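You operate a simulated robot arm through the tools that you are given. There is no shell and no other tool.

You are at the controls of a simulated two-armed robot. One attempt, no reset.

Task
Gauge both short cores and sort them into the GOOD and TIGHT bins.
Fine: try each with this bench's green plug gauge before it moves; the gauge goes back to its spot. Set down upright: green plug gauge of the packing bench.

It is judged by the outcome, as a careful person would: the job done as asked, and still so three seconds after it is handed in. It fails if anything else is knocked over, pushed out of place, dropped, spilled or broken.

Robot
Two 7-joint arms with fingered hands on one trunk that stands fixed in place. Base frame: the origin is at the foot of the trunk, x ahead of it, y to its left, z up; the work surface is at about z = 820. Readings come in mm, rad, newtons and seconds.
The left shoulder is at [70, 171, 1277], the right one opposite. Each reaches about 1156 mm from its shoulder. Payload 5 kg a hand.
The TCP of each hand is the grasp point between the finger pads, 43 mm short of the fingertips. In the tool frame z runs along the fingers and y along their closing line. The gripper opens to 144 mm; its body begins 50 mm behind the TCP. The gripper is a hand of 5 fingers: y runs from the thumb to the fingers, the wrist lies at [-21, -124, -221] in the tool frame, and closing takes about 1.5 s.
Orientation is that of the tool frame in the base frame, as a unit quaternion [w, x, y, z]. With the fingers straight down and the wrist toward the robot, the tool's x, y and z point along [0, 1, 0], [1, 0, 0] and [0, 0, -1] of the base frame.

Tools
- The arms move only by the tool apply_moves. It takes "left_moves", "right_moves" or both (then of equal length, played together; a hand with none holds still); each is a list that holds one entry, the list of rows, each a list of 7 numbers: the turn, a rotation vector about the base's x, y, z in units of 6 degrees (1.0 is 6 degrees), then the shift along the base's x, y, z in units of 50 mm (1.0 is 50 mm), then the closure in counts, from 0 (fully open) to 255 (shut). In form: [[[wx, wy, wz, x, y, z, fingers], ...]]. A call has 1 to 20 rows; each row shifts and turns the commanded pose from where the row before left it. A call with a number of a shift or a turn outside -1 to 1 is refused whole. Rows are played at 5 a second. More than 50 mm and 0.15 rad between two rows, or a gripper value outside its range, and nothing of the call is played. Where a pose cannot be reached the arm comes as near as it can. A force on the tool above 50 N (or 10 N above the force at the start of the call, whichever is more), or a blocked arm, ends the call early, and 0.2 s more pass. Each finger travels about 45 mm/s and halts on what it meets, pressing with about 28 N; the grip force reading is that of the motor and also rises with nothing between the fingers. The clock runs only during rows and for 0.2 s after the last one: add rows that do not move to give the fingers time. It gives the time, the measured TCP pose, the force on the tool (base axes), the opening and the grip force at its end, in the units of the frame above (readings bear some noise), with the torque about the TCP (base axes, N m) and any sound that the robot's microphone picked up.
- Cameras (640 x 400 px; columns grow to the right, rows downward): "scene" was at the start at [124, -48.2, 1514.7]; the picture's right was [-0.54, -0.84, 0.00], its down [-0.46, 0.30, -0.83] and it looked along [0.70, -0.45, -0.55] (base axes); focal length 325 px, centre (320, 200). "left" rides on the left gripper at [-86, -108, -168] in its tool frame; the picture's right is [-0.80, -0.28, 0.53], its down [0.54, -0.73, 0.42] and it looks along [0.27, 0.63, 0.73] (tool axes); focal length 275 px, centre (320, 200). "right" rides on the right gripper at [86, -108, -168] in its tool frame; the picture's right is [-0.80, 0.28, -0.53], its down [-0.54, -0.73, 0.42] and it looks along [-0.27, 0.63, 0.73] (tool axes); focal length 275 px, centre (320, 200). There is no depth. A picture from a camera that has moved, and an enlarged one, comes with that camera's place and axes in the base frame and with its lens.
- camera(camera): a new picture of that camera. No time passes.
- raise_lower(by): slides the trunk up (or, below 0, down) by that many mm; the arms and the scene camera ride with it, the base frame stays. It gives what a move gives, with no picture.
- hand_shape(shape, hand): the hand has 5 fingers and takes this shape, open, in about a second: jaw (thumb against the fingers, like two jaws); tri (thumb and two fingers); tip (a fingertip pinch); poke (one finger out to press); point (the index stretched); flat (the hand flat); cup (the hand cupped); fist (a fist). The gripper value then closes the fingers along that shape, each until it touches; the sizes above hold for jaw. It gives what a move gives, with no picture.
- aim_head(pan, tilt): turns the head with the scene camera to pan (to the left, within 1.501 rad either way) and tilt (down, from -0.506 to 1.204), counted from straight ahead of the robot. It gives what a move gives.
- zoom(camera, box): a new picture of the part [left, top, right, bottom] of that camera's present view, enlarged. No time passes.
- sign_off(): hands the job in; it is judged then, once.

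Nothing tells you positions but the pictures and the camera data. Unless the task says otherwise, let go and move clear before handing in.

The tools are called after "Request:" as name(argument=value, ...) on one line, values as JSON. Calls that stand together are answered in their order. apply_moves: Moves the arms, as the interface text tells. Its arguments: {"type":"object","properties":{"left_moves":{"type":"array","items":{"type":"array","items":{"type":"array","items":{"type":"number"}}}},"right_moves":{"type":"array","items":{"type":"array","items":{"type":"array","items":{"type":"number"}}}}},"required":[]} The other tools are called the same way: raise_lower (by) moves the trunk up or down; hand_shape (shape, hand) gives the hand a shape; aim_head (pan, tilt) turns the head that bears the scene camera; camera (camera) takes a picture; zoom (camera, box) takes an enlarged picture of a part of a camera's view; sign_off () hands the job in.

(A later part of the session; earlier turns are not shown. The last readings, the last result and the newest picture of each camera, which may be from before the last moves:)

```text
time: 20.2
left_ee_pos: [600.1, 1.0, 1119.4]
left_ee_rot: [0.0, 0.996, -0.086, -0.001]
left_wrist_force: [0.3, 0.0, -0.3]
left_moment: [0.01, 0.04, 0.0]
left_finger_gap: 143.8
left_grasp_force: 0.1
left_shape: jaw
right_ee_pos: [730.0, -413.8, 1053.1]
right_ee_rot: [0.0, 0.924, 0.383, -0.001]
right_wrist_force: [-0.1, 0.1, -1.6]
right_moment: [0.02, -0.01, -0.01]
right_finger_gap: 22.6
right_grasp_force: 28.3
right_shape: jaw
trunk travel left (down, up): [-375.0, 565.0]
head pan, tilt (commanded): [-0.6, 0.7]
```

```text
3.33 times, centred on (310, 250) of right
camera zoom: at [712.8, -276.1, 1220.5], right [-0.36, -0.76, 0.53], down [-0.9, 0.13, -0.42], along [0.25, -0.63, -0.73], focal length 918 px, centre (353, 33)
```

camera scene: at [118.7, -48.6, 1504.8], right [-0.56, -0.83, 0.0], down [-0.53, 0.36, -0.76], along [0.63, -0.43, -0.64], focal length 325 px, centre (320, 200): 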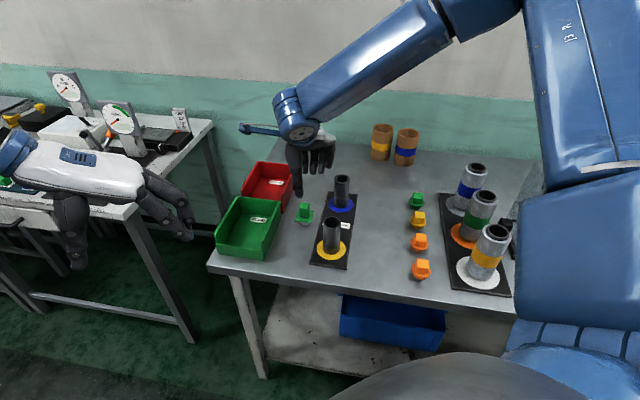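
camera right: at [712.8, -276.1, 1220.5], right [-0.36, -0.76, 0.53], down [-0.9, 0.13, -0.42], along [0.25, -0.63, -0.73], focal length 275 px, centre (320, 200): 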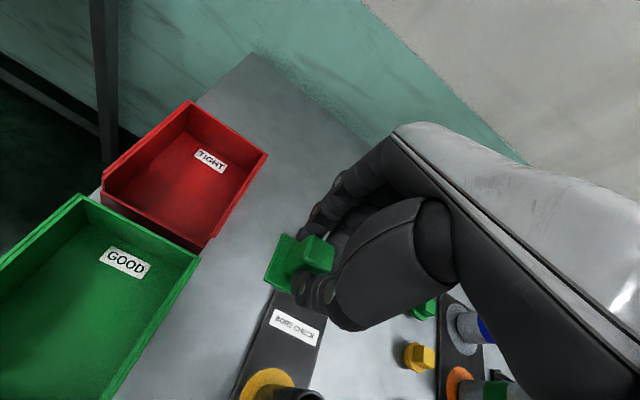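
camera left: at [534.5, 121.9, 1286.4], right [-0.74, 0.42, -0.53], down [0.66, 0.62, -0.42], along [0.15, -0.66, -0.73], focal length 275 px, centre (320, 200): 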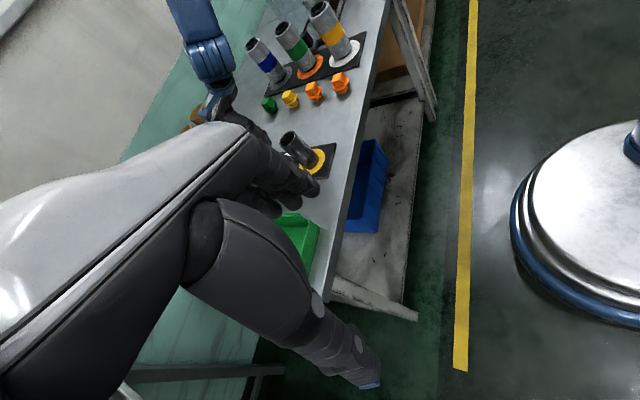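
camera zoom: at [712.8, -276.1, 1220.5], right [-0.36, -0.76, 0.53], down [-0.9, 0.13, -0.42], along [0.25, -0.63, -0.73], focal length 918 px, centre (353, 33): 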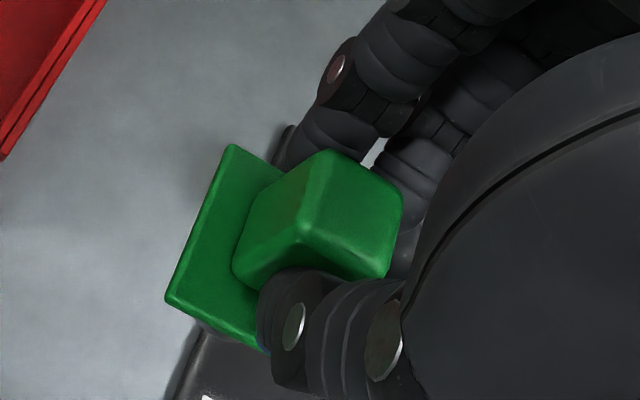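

The gauge hangs straight in the grip, offset about +2.5 mm along the bench from the TCP. I'll bring it over the yellow-spot core while swinging the left camera to a side view.

Request:
apply_moves(left_moves=[[[0, 0, 0.5, 0.6, 0, -0.12, 0], [0, 0, 0.5, 0.6, 0, -0.12, 0], [0, 0, 0.5, 0.6, 0, -0.12, 0], [0, 0, 0.5, 0.6, 0, -0.12, 0], [0, 0, 0.5, 0.6, 0, -0.12, 0], [0, 0, 0, 0, 0, 0, 0]]])

Request:
apply_moves(right_moves=[[[0, 0, 0, -0.2, 0.0, 0, 250], [0, 0, 0, -0.3, 0.0, 0, 250]]])

Request:
camera(camera="left")

```text
time: 21.6
left_ee_pos: [750.0, -0.5, 1091.0]
left_ee_rot: [0.0, 0.999, 0.044, -0.001]
left_wrist_force: [0.1, 0.2, -0.4]
left_moment: [0.01, 0.0, -0.02]
left_finger_gap: 143.5
left_grasp_force: 0.0
left_shape: jaw
right_ee_pos: [729.2, -413.4, 1053.4]
right_ee_rot: [0.0, 0.924, 0.382, -0.001]
right_wrist_force: [-0.1, 0.5, -0.8]
right_moment: [0.01, 0.0, 0.0]
right_finger_gap: 22.7
right_grasp_force: 27.7
right_shape: jaw
trunk travel left (down, up): [-375.0, 565.0]
head pan, tilt (commanded): [-0.6, 0.7]
```

```text
time: 22.2
left_ee_pos: [749.9, 0.2, 1092.4]
left_ee_rot: [0.001, 0.999, 0.043, -0.001]
left_wrist_force: [-0.3, -0.8, 0.5]
left_moment: [0.0, 0.02, -0.02]
left_finger_gap: 143.7
left_grasp_force: 0.0
left_shape: jaw
right_ee_pos: [703.6, -411.6, 1054.7]
right_ee_rot: [0.001, 0.924, 0.383, 0.0]
right_wrist_force: [-0.3, 1.0, -2.0]
right_moment: [-0.02, -0.05, 0.02]
right_finger_gap: 22.5
right_grasp_force: 27.8
right_shape: jaw
trunk travel left (down, up): [-375.0, 565.0]
head pan, tilt (commanded): [-0.6, 0.7]
```

```text
taken
camera left: at [654.9, 100.4, 1258.3], right [-0.82, 0.21, -0.53], down [0.48, 0.77, -0.42], along [0.32, -0.6, -0.73], focal length 275 px, centre (320, 200)
```

left: 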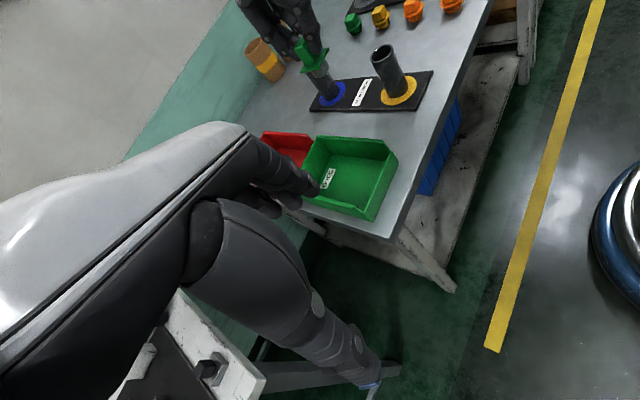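

Request:
apply_moves(right_moves=[[[0, 0, 0, -0.4, -0.005, 0, 250], [0, 0, 0, -0.5, -0.005, 0, 250], [0, 0, 0, -0.5, -0.005, 0, 250], [0, 0, 0, -0.5, -0.005, 0, 250], [0, 0, 0, -0.32, 0, 0, 250], [0, 0, 0, 0, 0, 0, 250], [0, 0, 0, 0, 0, 0, 250]]])

Request:
zoom(camera="left", box=[340, 0, 440, 110])

Request:
zoom(camera="scene", box=[300, 170, 370, 260])

```text
time: 23.8
left_ee_pos: [750.3, 0.8, 1090.2]
left_ee_rot: [0.001, 0.999, 0.044, 0.0]
left_wrist_force: [0.3, -0.2, 0.3]
left_moment: [-0.02, -0.01, -0.02]
left_finger_gap: 143.8
left_grasp_force: 0.1
left_shape: jaw
right_ee_pos: [591.7, -416.0, 1055.0]
right_ee_rot: [0.0, 0.924, 0.382, -0.001]
right_wrist_force: [-0.3, 0.4, -1.3]
right_moment: [0.04, -0.03, 0.0]
right_finger_gap: 22.7
right_grasp_force: 27.8
right_shape: jaw
trunk travel left (down, up): [-375.0, 565.0]
head pan, tilt (commanded): [-0.6, 0.7]
```

```text
3.64 times, centred on (390, 55) of left
camera zoom: at [655.6, 100.3, 1257.9], right [-0.82, 0.21, -0.53], down [0.48, 0.77, -0.42], along [0.32, -0.6, -0.73], focal length 1001 px, centre (66, 727)
```

zoom: 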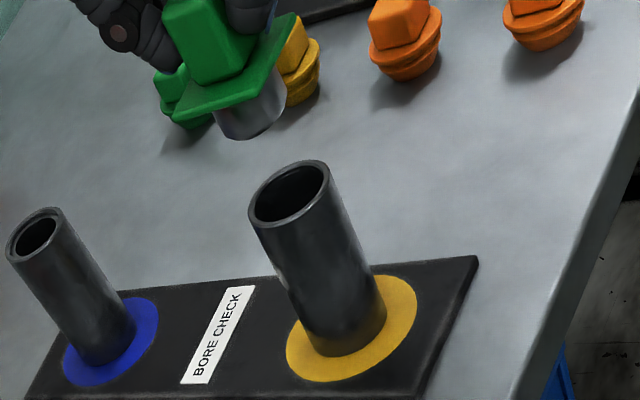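

```text
4.44 times, centred on (335, 215) of scene
camera zoom: at [119.1, -48.1, 1504.8], right [-0.56, -0.83, 0.0], down [-0.53, 0.36, -0.76], along [0.63, -0.43, -0.64], focal length 1444 px, centre (253, 133)
```

zoom: 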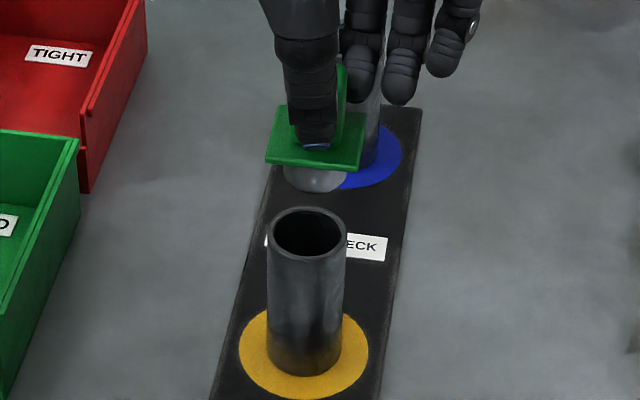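

Request:
apply_moves(right_moves=[[[0, 0, 0, -0.01, 0.08, -0.2, 250], [0, 0, 0, 0, 0, -0.2, 250], [0, 0, 0, 0, 0, -0.2, 250], [0, 0, 0, 0, 0, -0.1, 250], [0, 0, 0, 0, 0, 0, 250], [0, 0, 0, 0, 0, 0, 250]]])

Request:
zoom(camera="left", box=[350, 10, 400, 60])

Request:
zoom(camera="scene", box=[310, 190, 360, 240])

```text
time: 25.2
left_ee_pos: [750.1, 0.4, 1090.6]
left_ee_rot: [0.0, 0.999, 0.044, 0.001]
left_wrist_force: [-0.1, -0.1, 0.5]
left_moment: [0.02, -0.03, -0.02]
left_finger_gap: 143.9
left_grasp_force: 0.1
left_shape: jaw
right_ee_pos: [592.8, -410.4, 1018.5]
right_ee_rot: [0.0, 0.924, 0.383, 0.0]
right_wrist_force: [-0.7, 1.0, -0.3]
right_moment: [0.0, -0.04, 0.0]
right_finger_gap: 22.3
right_grasp_force: 27.8
right_shape: jaw
trunk travel left (down, up): [-375.0, 565.0]
head pan, tilt (commanded): [-0.6, 0.7]
```

```text
8.00 times, centred on (375, 35) of left
camera zoom: at [655.9, 100.4, 1257.7], right [-0.82, 0.21, -0.53], down [0.48, 0.77, -0.42], along [0.32, -0.6, -0.73], focal length 2202 px, centre (-120, 1520)
```

zoom: 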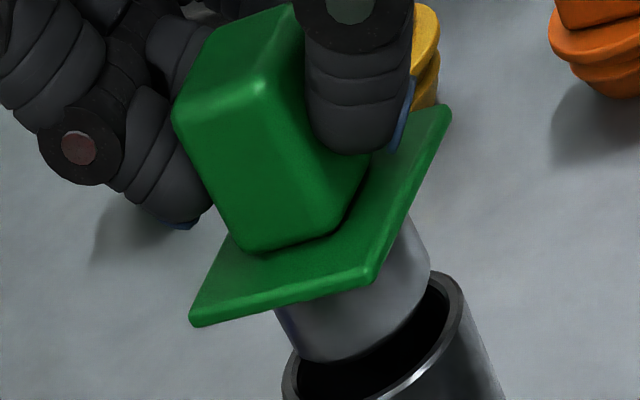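

```text
8.00 times, centred on (335, 215) of scene
camera zoom: at [119.6, -48.0, 1504.7], right [-0.56, -0.83, 0.0], down [-0.53, 0.36, -0.76], along [0.63, -0.43, -0.64], focal length 2600 px, centre (200, 80)
```

zoom: 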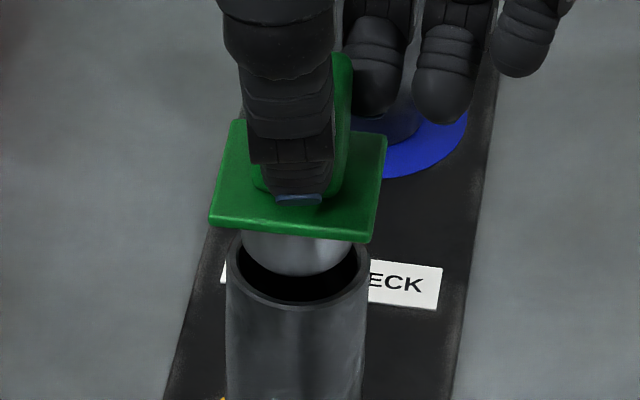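

Request:
zoom(camera="left", box=[355, 20, 405, 70])

Request:
zoom(camera="scene", box=[322, 200, 352, 225])

```text
8.00 times, centred on (380, 45) of left
camera zoom: at [655.9, 100.4, 1257.7], right [-0.82, 0.21, -0.53], down [0.48, 0.77, -0.42], along [0.32, -0.6, -0.73], focal length 2202 px, centre (-160, 1440)
```

zoom: 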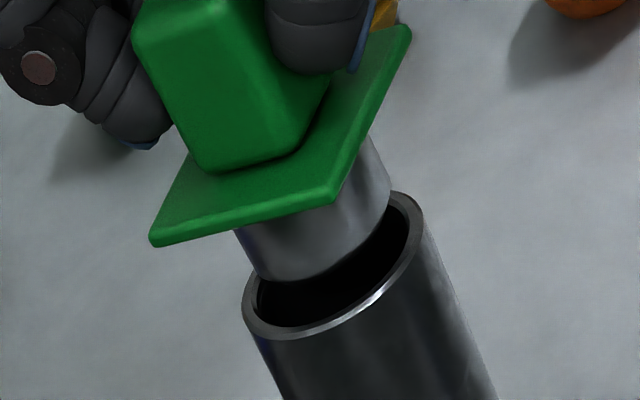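

```text
16.00 times, centred on (337, 212) of scene
camera zoom: at [119.6, -48.0, 1504.7], right [-0.56, -0.83, 0.0], down [-0.53, 0.36, -0.76], along [0.63, -0.43, -0.64], focal length 5199 px, centre (48, 0)
```

zoom: 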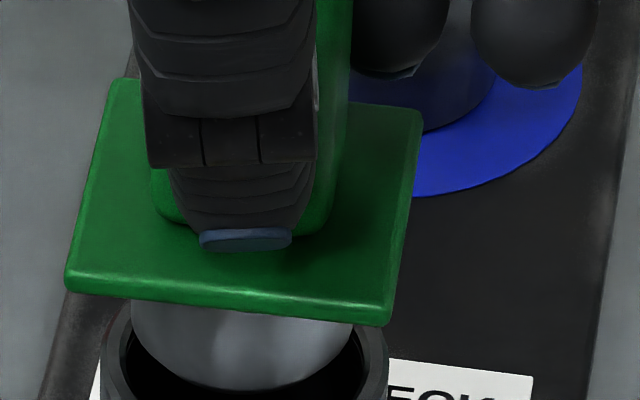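

Both views show the 35 mm plug about 1 mm off the yellow-spot core's bore axis and 8 mm above its rim. I'll correct by [+0.9, -1.3] mm and lower it gently.

Request:
apply_moves(right_moves=[[[0, 0, 0, 0.018, -0.026, -0.04, 250], [0, 0, 0, 0, 0, -0.05, 250], [0, 0, 0, 0, 0, -0.05, 250], [0, 0, 0, 0, 0, -0.05, 250], [0, 0, 0, 0, 0, -0.05, 250], [0, 0, 0, 0, 0, -0.05, 250], [0, 0, 0, 0, 0, -0.05, 250]]])

Request:
zoom(camera="left", box=[355, 20, 405, 70])

Request:
zoom(camera="scene", box=[310, 190, 360, 250])

```text
time: 26.8
left_ee_pos: [749.5, -0.7, 1089.8]
left_ee_rot: [0.0, 0.999, 0.043, 0.0]
left_wrist_force: [-0.5, -0.7, -0.2]
left_moment: [0.01, -0.01, -0.03]
left_finger_gap: 143.7
left_grasp_force: 0.0
left_shape: jaw
right_ee_pos: [594.5, -412.0, 1001.0]
right_ee_rot: [-0.001, 0.924, 0.383, 0.0]
right_wrist_force: [-0.1, -0.3, -2.2]
right_moment: [-0.02, 0.01, 0.02]
right_finger_gap: 22.5
right_grasp_force: 28.2
right_shape: jaw
trunk travel left (down, up): [-375.0, 565.0]
head pan, tilt (commanded): [-0.6, 0.7]
```

```text
8.00 times, centred on (380, 45) of left
camera zoom: at [655.9, 100.3, 1257.7], right [-0.82, 0.21, -0.53], down [0.48, 0.77, -0.42], along [0.32, -0.6, -0.73], focal length 2202 px, centre (-160, 1440)
```

zoom: 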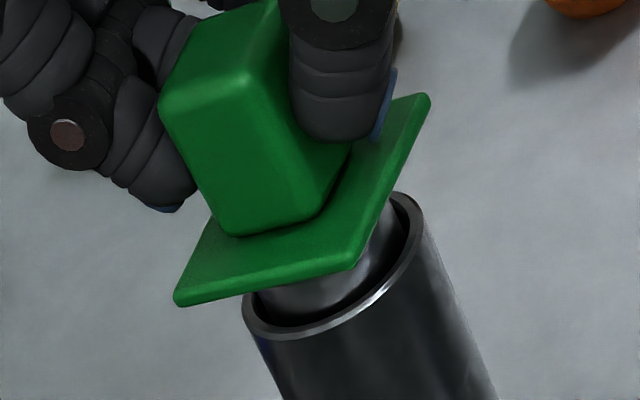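

```text
6.67 times, centred on (335, 220) of scene
camera zoom: at [119.6, -48.1, 1504.7], right [-0.56, -0.83, 0.0], down [-0.53, 0.36, -0.76], along [0.63, -0.43, -0.64], focal length 2166 px, centre (220, 67)
```

zoom: 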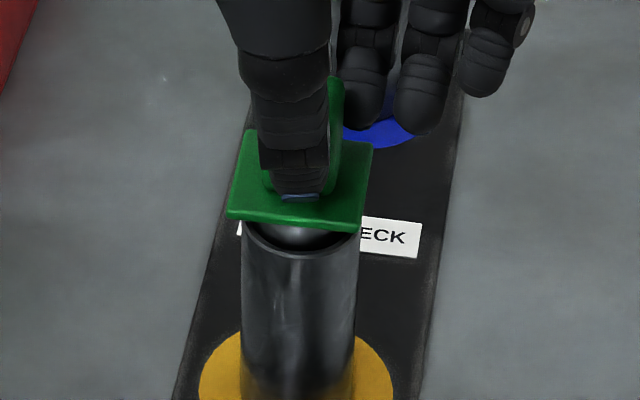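

The plug is entering the bore freely, already about 9 mm deep without force. I'll go on until the flange nears the rim.

Request:
apply_moves(right_moves=[[[0, 0, 0, 0, 0, -0.05, 250], [0, 0, 0, 0, 0, -0.05, 250], [0, 0, 0, 0, 0, -0.05, 250], [0, 0, 0, 0, 0, -0.05, 250], [0, 0, 0, 0, 0, 0, 250]]])

Request:
zoom(camera="left", box=[355, 20, 405, 70])

Request:
zoom(camera="scene", box=[310, 190, 360, 250])

```text
time: 28.0
left_ee_pos: [749.9, -0.0, 1091.2]
left_ee_rot: [0.0, 0.999, 0.044, 0.0]
left_wrist_force: [-0.6, 0.8, -0.9]
left_moment: [0.02, 0.03, -0.01]
left_finger_gap: 143.8
left_grasp_force: 0.1
left_shape: jaw
right_ee_pos: [594.1, -410.7, 992.3]
right_ee_rot: [0.0, 0.924, 0.382, 0.0]
right_wrist_force: [-0.2, -0.9, -0.9]
right_moment: [0.02, -0.02, 0.01]
right_finger_gap: 22.2
right_grasp_force: 28.0
right_shape: jaw
trunk travel left (down, up): [-375.0, 565.0]
head pan, tilt (commanded): [-0.6, 0.7]
```

```text
8.00 times, centred on (380, 45) of left
camera zoom: at [655.8, 100.4, 1257.8], right [-0.82, 0.21, -0.53], down [0.48, 0.77, -0.42], along [0.32, -0.6, -0.73], focal length 2202 px, centre (-160, 1440)
```

zoom: 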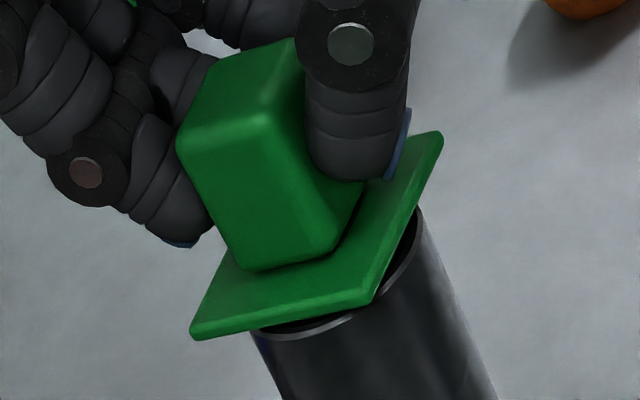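

```text
6.67 times, centred on (335, 220) of scene
camera zoom: at [119.4, -47.9, 1504.7], right [-0.56, -0.83, 0.0], down [-0.53, 0.36, -0.76], along [0.63, -0.43, -0.64], focal length 2166 px, centre (220, 67)
```

zoom: 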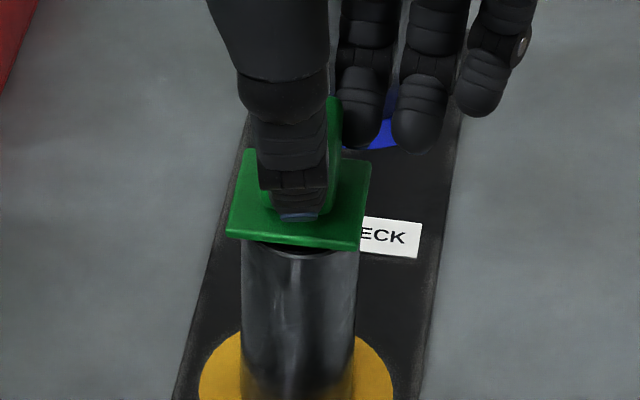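

Request:
apply_moves(right_moves=[[[0, 0, 0, 0, 0, -0.03, 250], [0, 0, 0, 0, 0, -0.03, 250], [0, 0, 0, 0, 0, 0, 250]]])

Request:
zoom(camera="left", box=[355, 20, 405, 70])

```text
time: 28.8
left_ee_pos: [750.3, -0.2, 1090.3]
left_ee_rot: [0.0, 0.999, 0.043, 0.0]
left_wrist_force: [0.7, -0.2, -1.3]
left_moment: [-0.02, 0.03, -0.01]
left_finger_gap: 143.8
left_grasp_force: 0.1
left_shape: jaw
right_ee_pos: [592.6, -411.3, 988.2]
right_ee_rot: [-0.001, 0.924, 0.382, 0.0]
right_wrist_force: [-0.4, -0.8, -1.4]
right_moment: [-0.02, 0.01, 0.01]
right_finger_gap: 22.7
right_grasp_force: 28.0
right_shape: jaw
trunk travel left (down, up): [-375.0, 565.0]
head pan, tilt (commanded): [-0.6, 0.7]
```

```text
8.00 times, centred on (380, 45) of left
camera zoom: at [655.8, 100.4, 1257.8], right [-0.82, 0.21, -0.53], down [0.48, 0.77, -0.42], along [0.32, -0.6, -0.73], focal length 2202 px, centre (-160, 1440)
```

zoom: 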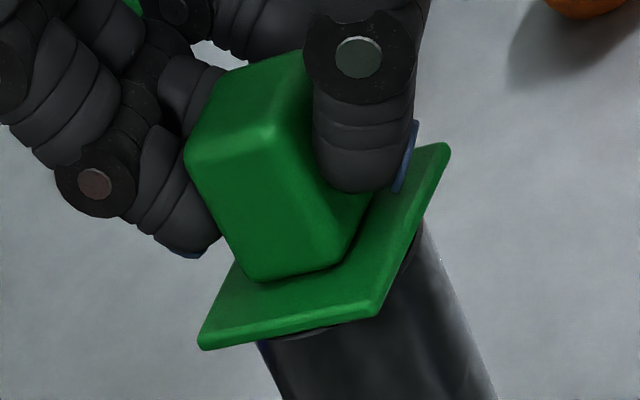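

The plug went fully home into the yellow-spot core with no resistance, so that core is GOOD. I'll draw it out straight up and carry it over to the blue-spot core.

Request:
apply_moves(right_moves=[[[0, 0, 0, 0, 0, 0.1, 250], [0, 0, 0, 0, 0, 0.2, 250], [0, 0, 0, 0, 0, 0.3, 250], [0, 0, 0, 0, 0, 0.4, 250], [0, 0, 0, 0, 0, 0.46, 250], [0, 0, 0, 0, 0, 0, 250]]])

Request:
zoom(camera="scene", box=[300, 160, 370, 260])

Request:
camera(camera="left")

```text
time: 30.2
left_ee_pos: [750.0, -0.6, 1091.2]
left_ee_rot: [0.001, 0.999, 0.043, 0.0]
left_wrist_force: [0.6, 0.0, 0.8]
left_moment: [0.03, 0.04, 0.0]
left_finger_gap: 143.7
left_grasp_force: 0.1
left_shape: jaw
right_ee_pos: [594.9, -411.9, 1061.8]
right_ee_rot: [-0.001, 0.924, 0.382, 0.0]
right_wrist_force: [0.5, -0.1, -1.5]
right_moment: [-0.01, 0.03, 0.02]
right_finger_gap: 22.8
right_grasp_force: 28.0
right_shape: jaw
trunk travel left (down, up): [-375.0, 565.0]
head pan, tilt (commanded): [-0.6, 0.7]
```

```text
4.00 times, centred on (335, 210) of scene
camera zoom: at [120.0, -48.2, 1504.6], right [-0.56, -0.83, 0.0], down [-0.53, 0.36, -0.76], along [0.63, -0.43, -0.64], focal length 1300 px, centre (260, 160)
```

zoom: 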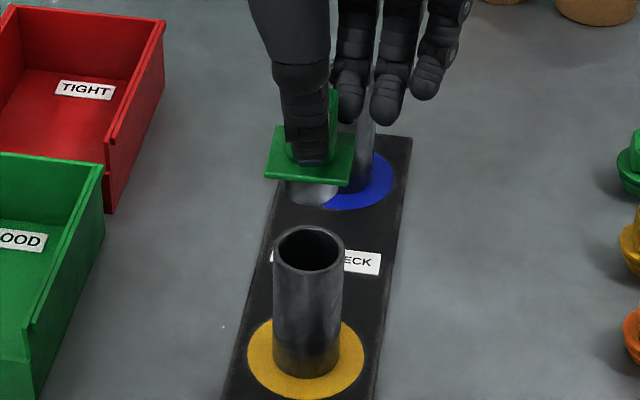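

```text
taken
camera left: at [656.2, 100.2, 1257.5], right [-0.82, 0.21, -0.53], down [0.48, 0.77, -0.42], along [0.32, -0.6, -0.73], focal length 275 px, centre (320, 200)
```

left: 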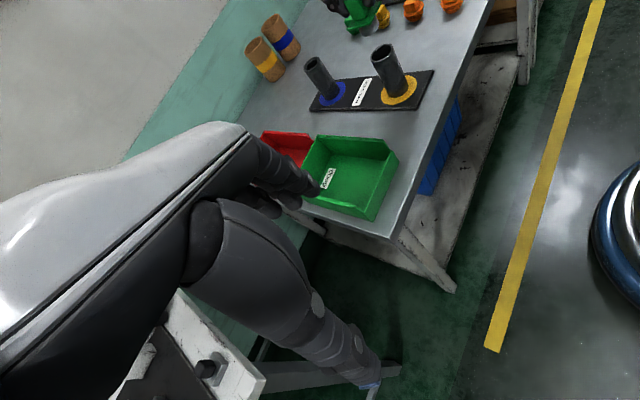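

Request:
apply_moves(right_moves=[[[0, 0, 0, 0.2, -0.2, 0, 250], [0, 0, 0, 0.4, -0.4, 0, 250], [0, 0, 0, 0.4, -0.4, 0, 250], [0, 0, 0, 0.4, -0.4, 0, 250], [0, 0, 0, 0.4, -0.4, 0, 250], [0, 0, 0, 0.4, -0.4, 0, 250], [0, 0, 0, 0.4, -0.4, 0, 250], [0, 0, 0, 0.1, -0.12, 0, 250], [0, 0, 0, 0, 0, 0, 250], [0, 0, 0, 0, 0, 0, 250]]])

Request:
zoom(camera="scene", box=[310, 130, 370, 210])

Request:
zoom(camera="left", box=[290, 10, 370, 110])

```text
time: 32.4
left_ee_pos: [750.4, 0.3, 1091.0]
left_ee_rot: [0.0, 0.999, 0.043, 0.0]
left_wrist_force: [-0.1, 0.0, -0.5]
left_moment: [0.02, 0.03, 0.0]
left_finger_gap: 143.8
left_grasp_force: 0.0
left_shape: jaw
right_ee_pos: [729.0, -548.3, 1060.0]
right_ee_rot: [0.0, 0.924, 0.383, 0.0]
right_wrist_force: [0.9, -0.5, -0.3]
right_moment: [0.02, 0.02, 0.01]
right_finger_gap: 22.4
right_grasp_force: 27.9
right_shape: jaw
trunk travel left (down, up): [-375.0, 565.0]
head pan, tilt (commanded): [-0.6, 0.7]
```

```text
5.00 times, centred on (340, 170) of scene
camera zoom: at [119.8, -48.3, 1504.7], right [-0.56, -0.83, 0.0], down [-0.53, 0.36, -0.76], along [0.63, -0.43, -0.64], focal length 1625 px, centre (220, 350)
```

zoom: 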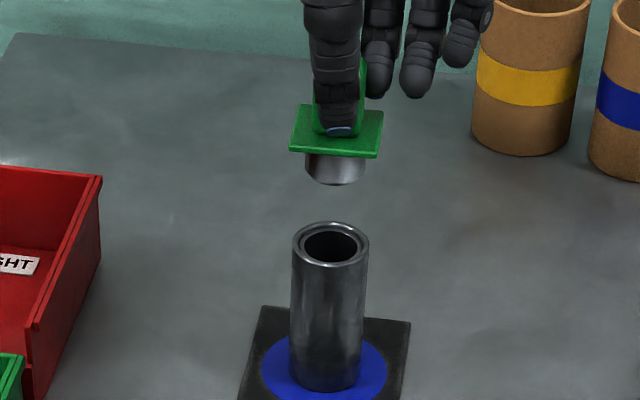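

```text
4.00 times, centred on (330, 60) of left
camera zoom: at [656.1, 100.2, 1257.6], right [-0.82, 0.21, -0.53], down [0.48, 0.77, -0.42], along [0.32, -0.6, -0.73], focal length 1101 px, centre (280, 760)
```

zoom: 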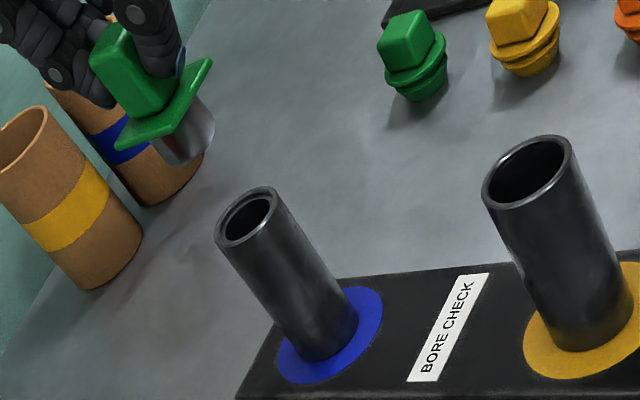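

Request:
apply_moves(right_moves=[[[0, 0, 0, 0, 0, -0.2, 250], [0, 0, 0, 0, 0, -0.3, 250], [0, 0, 0, 0, 0, -0.2, 250], [0, 0, 0, 0, 0, -0.1, 250], [0, 0, 0, 0, 0, 0, 250], [0, 0, 0, 0, 0, 0, 250]]])

Request:
zoom(camera="scene", box=[322, 160, 362, 200])

Request:
zoom(camera="left", box=[295, 30, 345, 80])

```text
time: 33.8
left_ee_pos: [749.8, 0.1, 1090.5]
left_ee_rot: [-0.001, 0.999, 0.044, 0.001]
left_wrist_force: [0.0, 0.6, -0.2]
left_moment: [-0.01, 0.0, 0.0]
left_finger_gap: 143.8
left_grasp_force: 0.0
left_shape: jaw
right_ee_pos: [728.1, -546.8, 1022.2]
right_ee_rot: [0.0, 0.924, 0.383, 0.0]
right_wrist_force: [0.0, -0.1, -1.5]
right_moment: [0.02, -0.02, -0.01]
right_finger_gap: 22.3
right_grasp_force: 28.4
right_shape: jaw
trunk travel left (down, up): [-375.0, 565.0]
head pan, tilt (commanded): [-0.6, 0.7]
```

```text
10.00 times, centred on (342, 180) of scene
camera zoom: at [119.5, -48.1, 1504.7], right [-0.56, -0.83, 0.0], down [-0.53, 0.36, -0.76], along [0.63, -0.43, -0.64], focal length 3250 px, centre (100, 400)
```

zoom: 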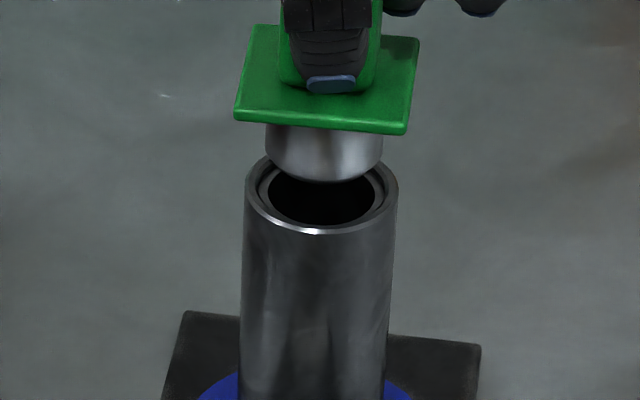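

```text
8.00 times, centred on (320, 55) of left
camera zoom: at [655.8, 100.4, 1257.8], right [-0.82, 0.21, -0.53], down [0.48, 0.77, -0.42], along [0.32, -0.6, -0.73], focal length 2202 px, centre (320, 1360)
```

zoom: 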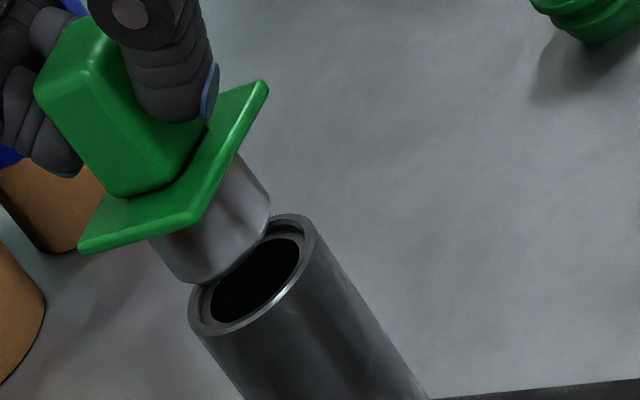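

Request:
apply_moves(right_moves=[[[0, 0, 0, -0.015, 0.012, -0.06, 250], [0, 0, 0, 0, 0, -0.06, 250], [0, 0, 0, 0, 0, -0.05, 250], [0, 0, 0, 0, 0, -0.03, 250], [0, 0, 0, 0, 0, 0, 250]]])

Request:
zoom(camera="scene", box=[322, 160, 362, 200])

Request:
zoom(camera="left", box=[295, 30, 345, 80])

```text
time: 35.0
left_ee_pos: [751.2, -1.0, 1089.9]
left_ee_rot: [0.0, 0.999, 0.044, 0.0]
left_wrist_force: [-0.6, 0.2, 0.3]
left_moment: [0.04, 0.02, 0.01]
left_finger_gap: 143.7
left_grasp_force: 0.0
left_shape: jaw
right_ee_pos: [728.4, -547.2, 1011.4]
right_ee_rot: [0.0, 0.924, 0.382, -0.001]
right_wrist_force: [-0.1, 0.2, -1.2]
right_moment: [0.0, 0.04, 0.01]
right_finger_gap: 22.5
right_grasp_force: 28.1
right_shape: jaw
trunk travel left (down, up): [-375.0, 565.0]
head pan, tilt (commanded): [-0.6, 0.7]
```

```text
10.00 times, centred on (342, 180) of scene
camera zoom: at [119.6, -48.0, 1504.7], right [-0.56, -0.83, 0.0], down [-0.53, 0.36, -0.76], along [0.63, -0.43, -0.64], focal length 3250 px, centre (100, 400)
```

zoom: 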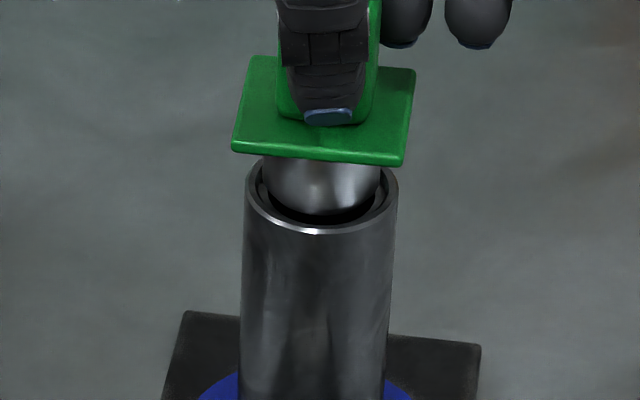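

```text
8.00 times, centred on (320, 55) of left
camera zoom: at [655.9, 100.3, 1257.7], right [-0.82, 0.21, -0.53], down [0.48, 0.77, -0.42], along [0.32, -0.6, -0.73], focal length 2202 px, centre (320, 1360)
```

zoom: 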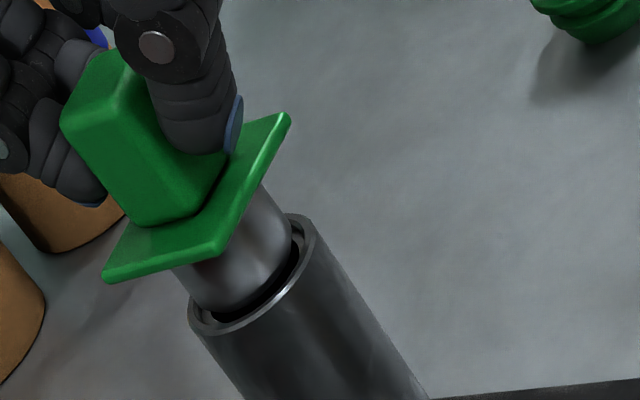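

Request:
apply_moves(right_moves=[[[0, 0, 0, 0, 0, -0.03, 250], [0, 0, 0, 0, 0, -0.03, 250], [0, 0, 0, 0, 0, -0.03, 250], [0, 0, 0, 0, 0, -0.03, 250]]])

Request:
zoom(camera="scene", box=[322, 160, 362, 200])

Request:
zoom(camera="left", box=[295, 30, 345, 80])

```text
time: 36.0
left_ee_pos: [749.9, -0.4, 1091.4]
left_ee_rot: [0.0, 0.999, 0.044, 0.0]
left_wrist_force: [-0.6, -0.7, 0.0]
left_moment: [0.0, 0.01, 0.0]
left_finger_gap: 143.7
left_grasp_force: 0.1
left_shape: jaw
right_ee_pos: [726.9, -546.6, 1007.2]
right_ee_rot: [0.001, 0.924, 0.382, 0.001]
right_wrist_force: [0.4, -1.3, 7.3]
right_moment: [-0.05, 0.01, 0.0]
right_finger_gap: 22.7
right_grasp_force: 28.1
right_shape: jaw
trunk travel left (down, up): [-375.0, 565.0]
head pan, tilt (commanded): [-0.6, 0.7]
```

```text
10.00 times, centred on (342, 180) of scene
camera zoom: at [118.5, -47.4, 1505.0], right [-0.56, -0.83, 0.0], down [-0.53, 0.36, -0.77], along [0.63, -0.43, -0.64], focal length 3250 px, centre (100, 400)
```

zoom: 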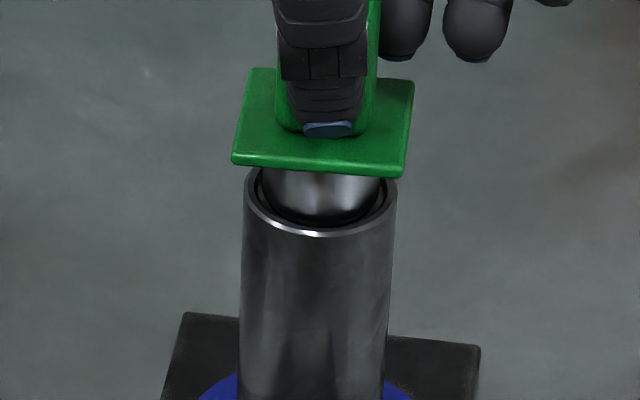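

```text
8.00 times, centred on (320, 55) of left
camera zoom: at [655.0, 100.8, 1258.3], right [-0.82, 0.21, -0.53], down [0.48, 0.77, -0.42], along [0.32, -0.6, -0.73], focal length 2202 px, centre (320, 1360)
```

zoom: 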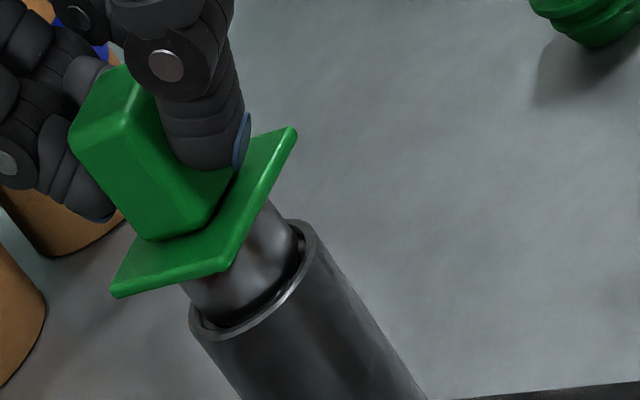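

The plug stops on a ledge about 3.5 mm inside the blue-spot core (7 N, bore about 31 mm against a 35 mm plug), so that core is TIGHT. I'll lift out and return the gauge to its spot.

Request:
apply_moves(right_moves=[[[0, 0, 0, 0, 0, 0.1, 250], [0, 0, 0, 0, 0, 0.2, 250], [0, 0, 0, 0, 0, 0.4, 250], [0, 0, 0, 0, 0, 0.4, 250], [0, 0, 0, 0.01, 0.3, 0, 250], [0, 0, 0, 0.01, 0.5, 0, 250], [0, 0, 0, 0.01, 0.6, 0, 250], [0, 0, 0, 0, 0.6, 0, 250], [0, 0, 0, 0, 0.5, 0, 250], [0, 0, 0, 0, 0.19, 0, 250], [0, 0, 0, 0, 0, 0, 250], [0, 0, 0, 0, 0, 0, 250]]])

Request:
camera(camera="scene")

Request:
zoom(camera="left", box=[240, 0, 440, 130])

```text
time: 38.6
left_ee_pos: [750.4, 0.2, 1091.2]
left_ee_rot: [-0.001, 0.999, 0.043, 0.0]
left_wrist_force: [0.3, -0.6, 0.0]
left_moment: [0.02, 0.01, -0.01]
left_finger_gap: 143.7
left_grasp_force: 0.0
left_shape: jaw
right_ee_pos: [730.5, -412.8, 1060.9]
right_ee_rot: [0.0, 0.924, 0.383, 0.001]
right_wrist_force: [-0.1, 0.0, -1.0]
right_moment: [0.01, 0.02, -0.02]
right_finger_gap: 22.4
right_grasp_force: 28.1
right_shape: jaw
trunk travel left (down, up): [-375.0, 565.0]
head pan, tilt (commanded): [-0.6, 0.7]
```

```text
taken
camera scene: at [119.6, -47.9, 1504.7], right [-0.56, -0.83, 0.0], down [-0.53, 0.36, -0.76], along [0.63, -0.43, -0.64], focal length 325 px, centre (320, 200)
```

scene: 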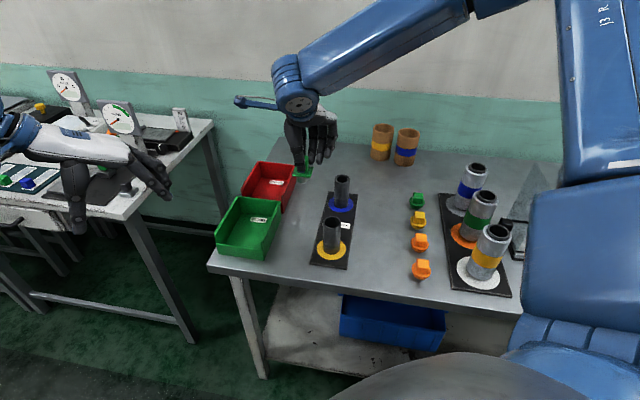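

```text
3.08 times, centred on (340, 65) of left
camera zoom: at [655.9, 100.6, 1257.7], right [-0.82, 0.21, -0.53], down [0.48, 0.77, -0.42], along [0.32, -0.6, -0.73], focal length 847 px, centre (258, 615)
```

zoom: 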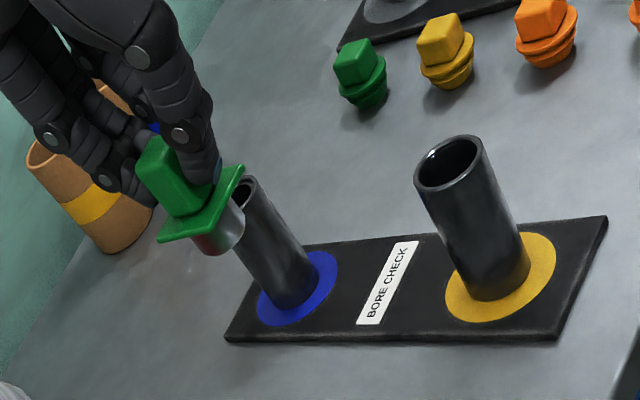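

Request:
apply_moves(right_moves=[[[0, 0, 0, -0.015, 0.005, -0.3, 250], [0, 0, 0, 0, 0, -0.5, 250], [0, 0, 0, 0, 0, -0.6, 250], [0, 0, 0, 0, 0, -0.6, 250], [0, 0, 0, 0, 0, -0.5, 250], [0, 0, 0, 0, 0, -0.3, 250], [0, 0, 0, 0, 0, -0.15, 250], [0, 0, 0, 0, 0, 0, 250], [0, 0, 0, 0, 0, 0, 250]]])

Request:
zoom(camera="scene", box=[288, 194, 328, 234])

```text
time: 40.6
left_ee_pos: [749.5, -0.4, 1090.4]
left_ee_rot: [0.0, 0.999, 0.044, 0.001]
left_wrist_force: [-0.2, 0.1, -0.1]
left_moment: [0.01, -0.02, -0.03]
left_finger_gap: 143.6
left_grasp_force: 0.0
left_shape: jaw
right_ee_pos: [729.4, -413.0, 913.9]
right_ee_rot: [0.0, 0.924, 0.383, 0.0]
right_wrist_force: [-0.1, 0.4, -1.5]
right_moment: [0.0, 0.0, 0.02]
right_finger_gap: 22.8
right_grasp_force: 27.9
right_shape: jaw
trunk travel left (down, up): [-375.0, 565.0]
head pan, tilt (commanded): [-0.6, 0.7]
```

```text
10.00 times, centred on (308, 214) of scene
camera zoom: at [119.6, -48.0, 1504.7], right [-0.56, -0.83, 0.0], down [-0.53, 0.36, -0.76], along [0.63, -0.43, -0.64], focal length 3250 px, centre (440, 60)
```

zoom: 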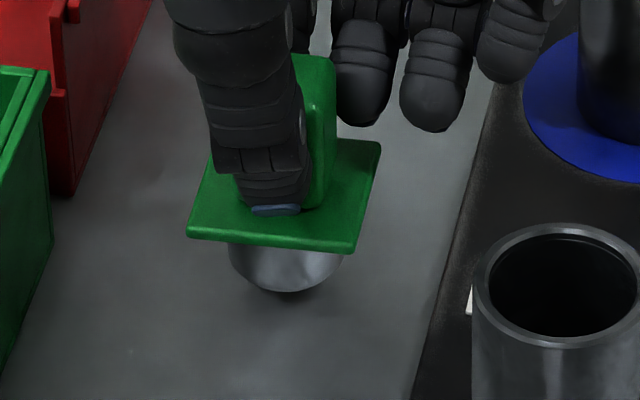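

Request:
apply_moves(right_moves=[[[0, 0, 0, 0, 0, -0.05, 250], [0, 0, 0, 0, 0, -0.05, 250], [0, 0, 0, 0, 0, -0.04, 250], [0, 0, 0, 0, 0, -0.02, 250], [0, 0, 0, 0, 0, 0, 250], [0, 0, 0, 0, 0, 0, 250]]])

Request:
zoom(camera="scene", box=[288, 194, 328, 234])

```text
time: 42.0
left_ee_pos: [750.3, -0.4, 1091.6]
left_ee_rot: [0.0, 0.999, 0.045, 0.0]
left_wrist_force: [-0.8, 0.5, -0.1]
left_moment: [0.02, -0.03, 0.01]
left_finger_gap: 143.8
left_grasp_force: 0.1
left_shape: jaw
right_ee_pos: [730.1, -411.4, 904.6]
right_ee_rot: [0.0, 0.924, 0.382, 0.0]
right_wrist_force: [-0.2, 0.1, -0.6]
right_moment: [0.0, 0.01, 0.0]
right_finger_gap: 22.6
right_grasp_force: 27.9
right_shape: jaw
trunk travel left (down, up): [-375.0, 565.0]
head pan, tilt (commanded): [-0.6, 0.7]
```

```text
10.00 times, centred on (308, 214) of scene
camera zoom: at [119.6, -48.0, 1504.7], right [-0.56, -0.83, 0.0], down [-0.53, 0.36, -0.76], along [0.63, -0.43, -0.64], focal length 3250 px, centre (440, 60)
```

zoom: 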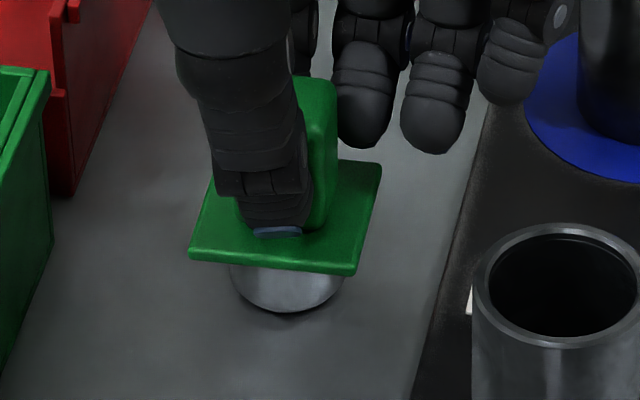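

Request:
apply_moves(right_moves=[[[0, 0, 0, -0.014, -0.02, -0.02, 250], [0, 0, 0, 0, 0, -0.02, 250], [0, 0, 0, 0, 0, 0, 250]]])

Request:
zoom(camera="scene", box=[288, 194, 328, 234])

```text
time: 42.8
left_ee_pos: [750.7, -0.1, 1090.7]
left_ee_rot: [0.0, 0.999, 0.044, -0.001]
left_wrist_force: [1.1, -0.1, 0.3]
left_moment: [-0.01, -0.01, 0.01]
left_finger_gap: 143.6
left_grasp_force: 0.0
left_shape: jaw
right_ee_pos: [728.2, -412.3, 904.0]
right_ee_rot: [0.0, 0.924, 0.383, 0.0]
right_wrist_force: [-1.1, -0.1, 2.9]
right_moment: [-0.04, 0.0, 0.01]
right_finger_gap: 22.7
right_grasp_force: 28.1
right_shape: jaw
trunk travel left (down, up): [-375.0, 565.0]
head pan, tilt (commanded): [-0.6, 0.7]
```

```text
10.00 times, centred on (308, 214) of scene
camera zoom: at [119.2, -47.8, 1504.8], right [-0.56, -0.83, 0.0], down [-0.53, 0.36, -0.76], along [0.63, -0.43, -0.64], focal length 3250 px, centre (440, 60)
```

zoom: 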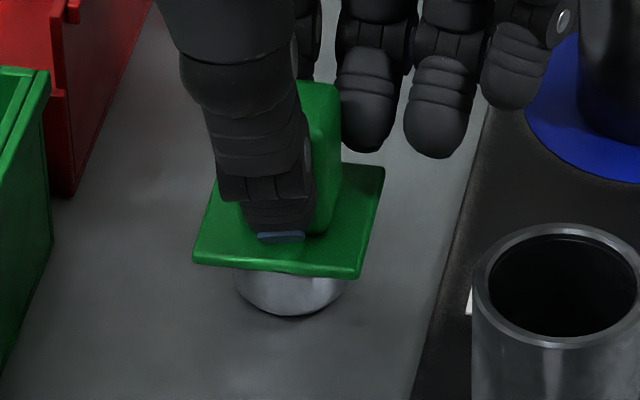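

The gauge is standing on the bench at its original place within about 1 mm (4 N contact). I'll open the fingers and lift clear.

Request:
apply_moves(right_moves=[[[0, 0, 0, 0, 0, 0, 215], [0, 0, 0, 0, 0, 0, 205], [0, 0, 0, 0, 0, 0, 190], [0, 0, 0, 0, 0, 0, 170], [0, 0, 0, 0, 0, 0, 145], [0, 0, 0, 0, 0, 0, 145], [0, 0, 0, 0, 0, 0, 145]]])

Request:
zoom(camera="scene", box=[288, 194, 328, 234])

Request:
zoom(camera="right", box=[200, 120, 420, 380])

```text
time: 44.4
left_ee_pos: [750.6, -0.5, 1090.4]
left_ee_rot: [0.0, 0.999, 0.043, 0.0]
left_wrist_force: [-0.7, 0.4, 0.5]
left_moment: [0.01, 0.0, -0.02]
left_finger_gap: 143.7
left_grasp_force: 0.0
left_shape: jaw
right_ee_pos: [727.2, -412.8, 905.2]
right_ee_rot: [0.001, 0.924, 0.383, 0.0]
right_wrist_force: [0.5, 0.6, -0.2]
right_moment: [0.01, 0.01, -0.03]
right_finger_gap: 61.6
right_grasp_force: 0.0
right_shape: jaw
trunk travel left (down, up): [-375.0, 565.0]
head pan, tilt (commanded): [-0.6, 0.7]
```

```text
10.00 times, centred on (308, 214) of scene
camera zoom: at [119.5, -47.9, 1504.7], right [-0.56, -0.83, 0.0], down [-0.53, 0.36, -0.76], along [0.63, -0.43, -0.64], focal length 3250 px, centre (440, 60)
```

zoom: 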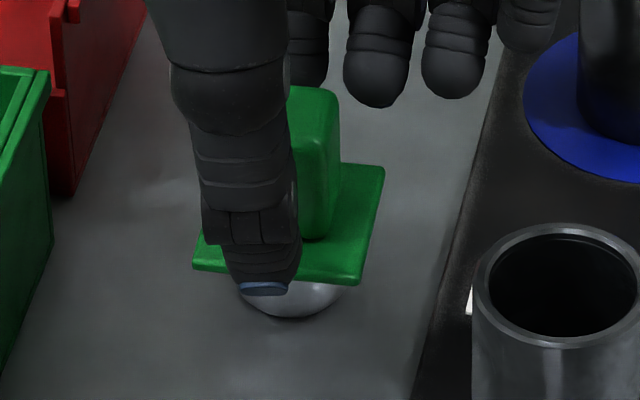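

```text
1.54 times, centred on (310, 250) of right
camera zoom: at [711.5, -275.7, 1071.2], right [-0.36, -0.76, 0.53], down [-0.9, 0.13, -0.42], along [0.25, -0.63, -0.73], focal length 424 px, centre (335, 123)
```

zoom: 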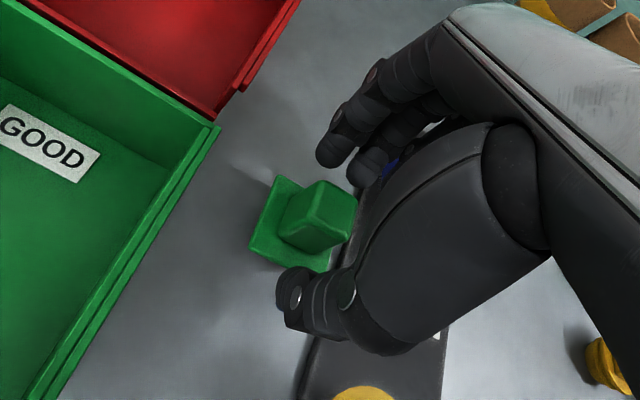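

Request:
apply_moves(right_moves=[[[0, 0, 0, 0, 0, 0.2, 145], [0, 0, 0, 0, 0, 0.4, 145], [0, 0, 0, 0, 0, 0.6, 145], [0, 0, 0, 0, 0, 0.6, 145], [0, 0, 0, 0, 0, 0.6, 130], [0, 0, 0, 0, 0, 0.6, 110], [0, 0, 0, 0, 0, 0.2, 110]]])

Request:
zoom(camera="scene", box=[288, 194, 328, 234])

Request:
zoom(camera="left", box=[240, 0, 440, 240])

```text
time: 46.0
left_ee_pos: [750.0, -0.5, 1091.7]
left_ee_rot: [0.0, 0.999, 0.044, 0.0]
left_wrist_force: [0.1, 0.2, -0.3]
left_moment: [0.0, -0.03, 0.01]
left_finger_gap: 143.7
left_grasp_force: 0.0
left_shape: jaw
right_ee_pos: [727.6, -413.6, 1063.8]
right_ee_rot: [-0.001, 0.924, 0.382, 0.0]
right_wrist_force: [0.5, 0.0, 0.0]
right_moment: [-0.01, -0.03, 0.03]
right_finger_gap: 81.3
right_grasp_force: 0.1
right_shape: jaw
trunk travel left (down, up): [-375.0, 565.0]
head pan, tilt (commanded): [-0.6, 0.7]
```

```text
10.00 times, centred on (308, 214) of scene
camera zoom: at [119.5, -48.0, 1504.7], right [-0.56, -0.83, 0.0], down [-0.53, 0.36, -0.76], along [0.63, -0.43, -0.64], focal length 3250 px, centre (440, 60)
```

zoom: 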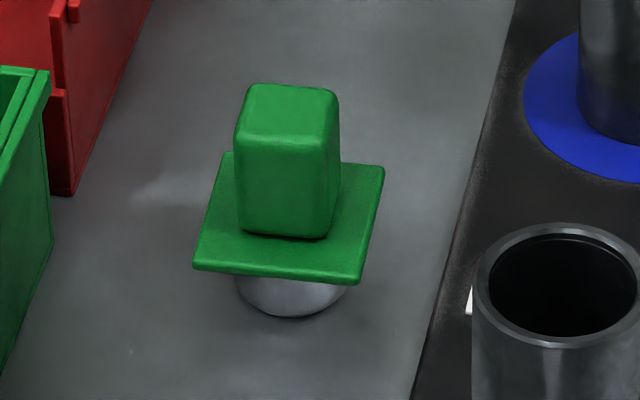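

```text
1.67 times, centred on (340, 120) of left
camera zoom: at [655.8, 100.4, 1257.7], right [-0.82, 0.21, -0.53], down [0.48, 0.77, -0.42], along [0.32, -0.6, -0.73], focal length 459 px, centre (287, 333)
```

zoom: 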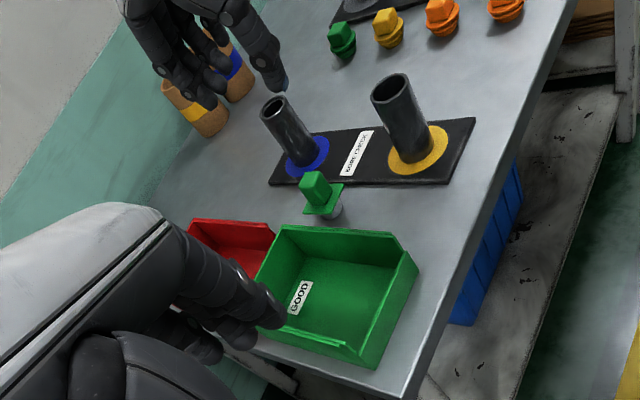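

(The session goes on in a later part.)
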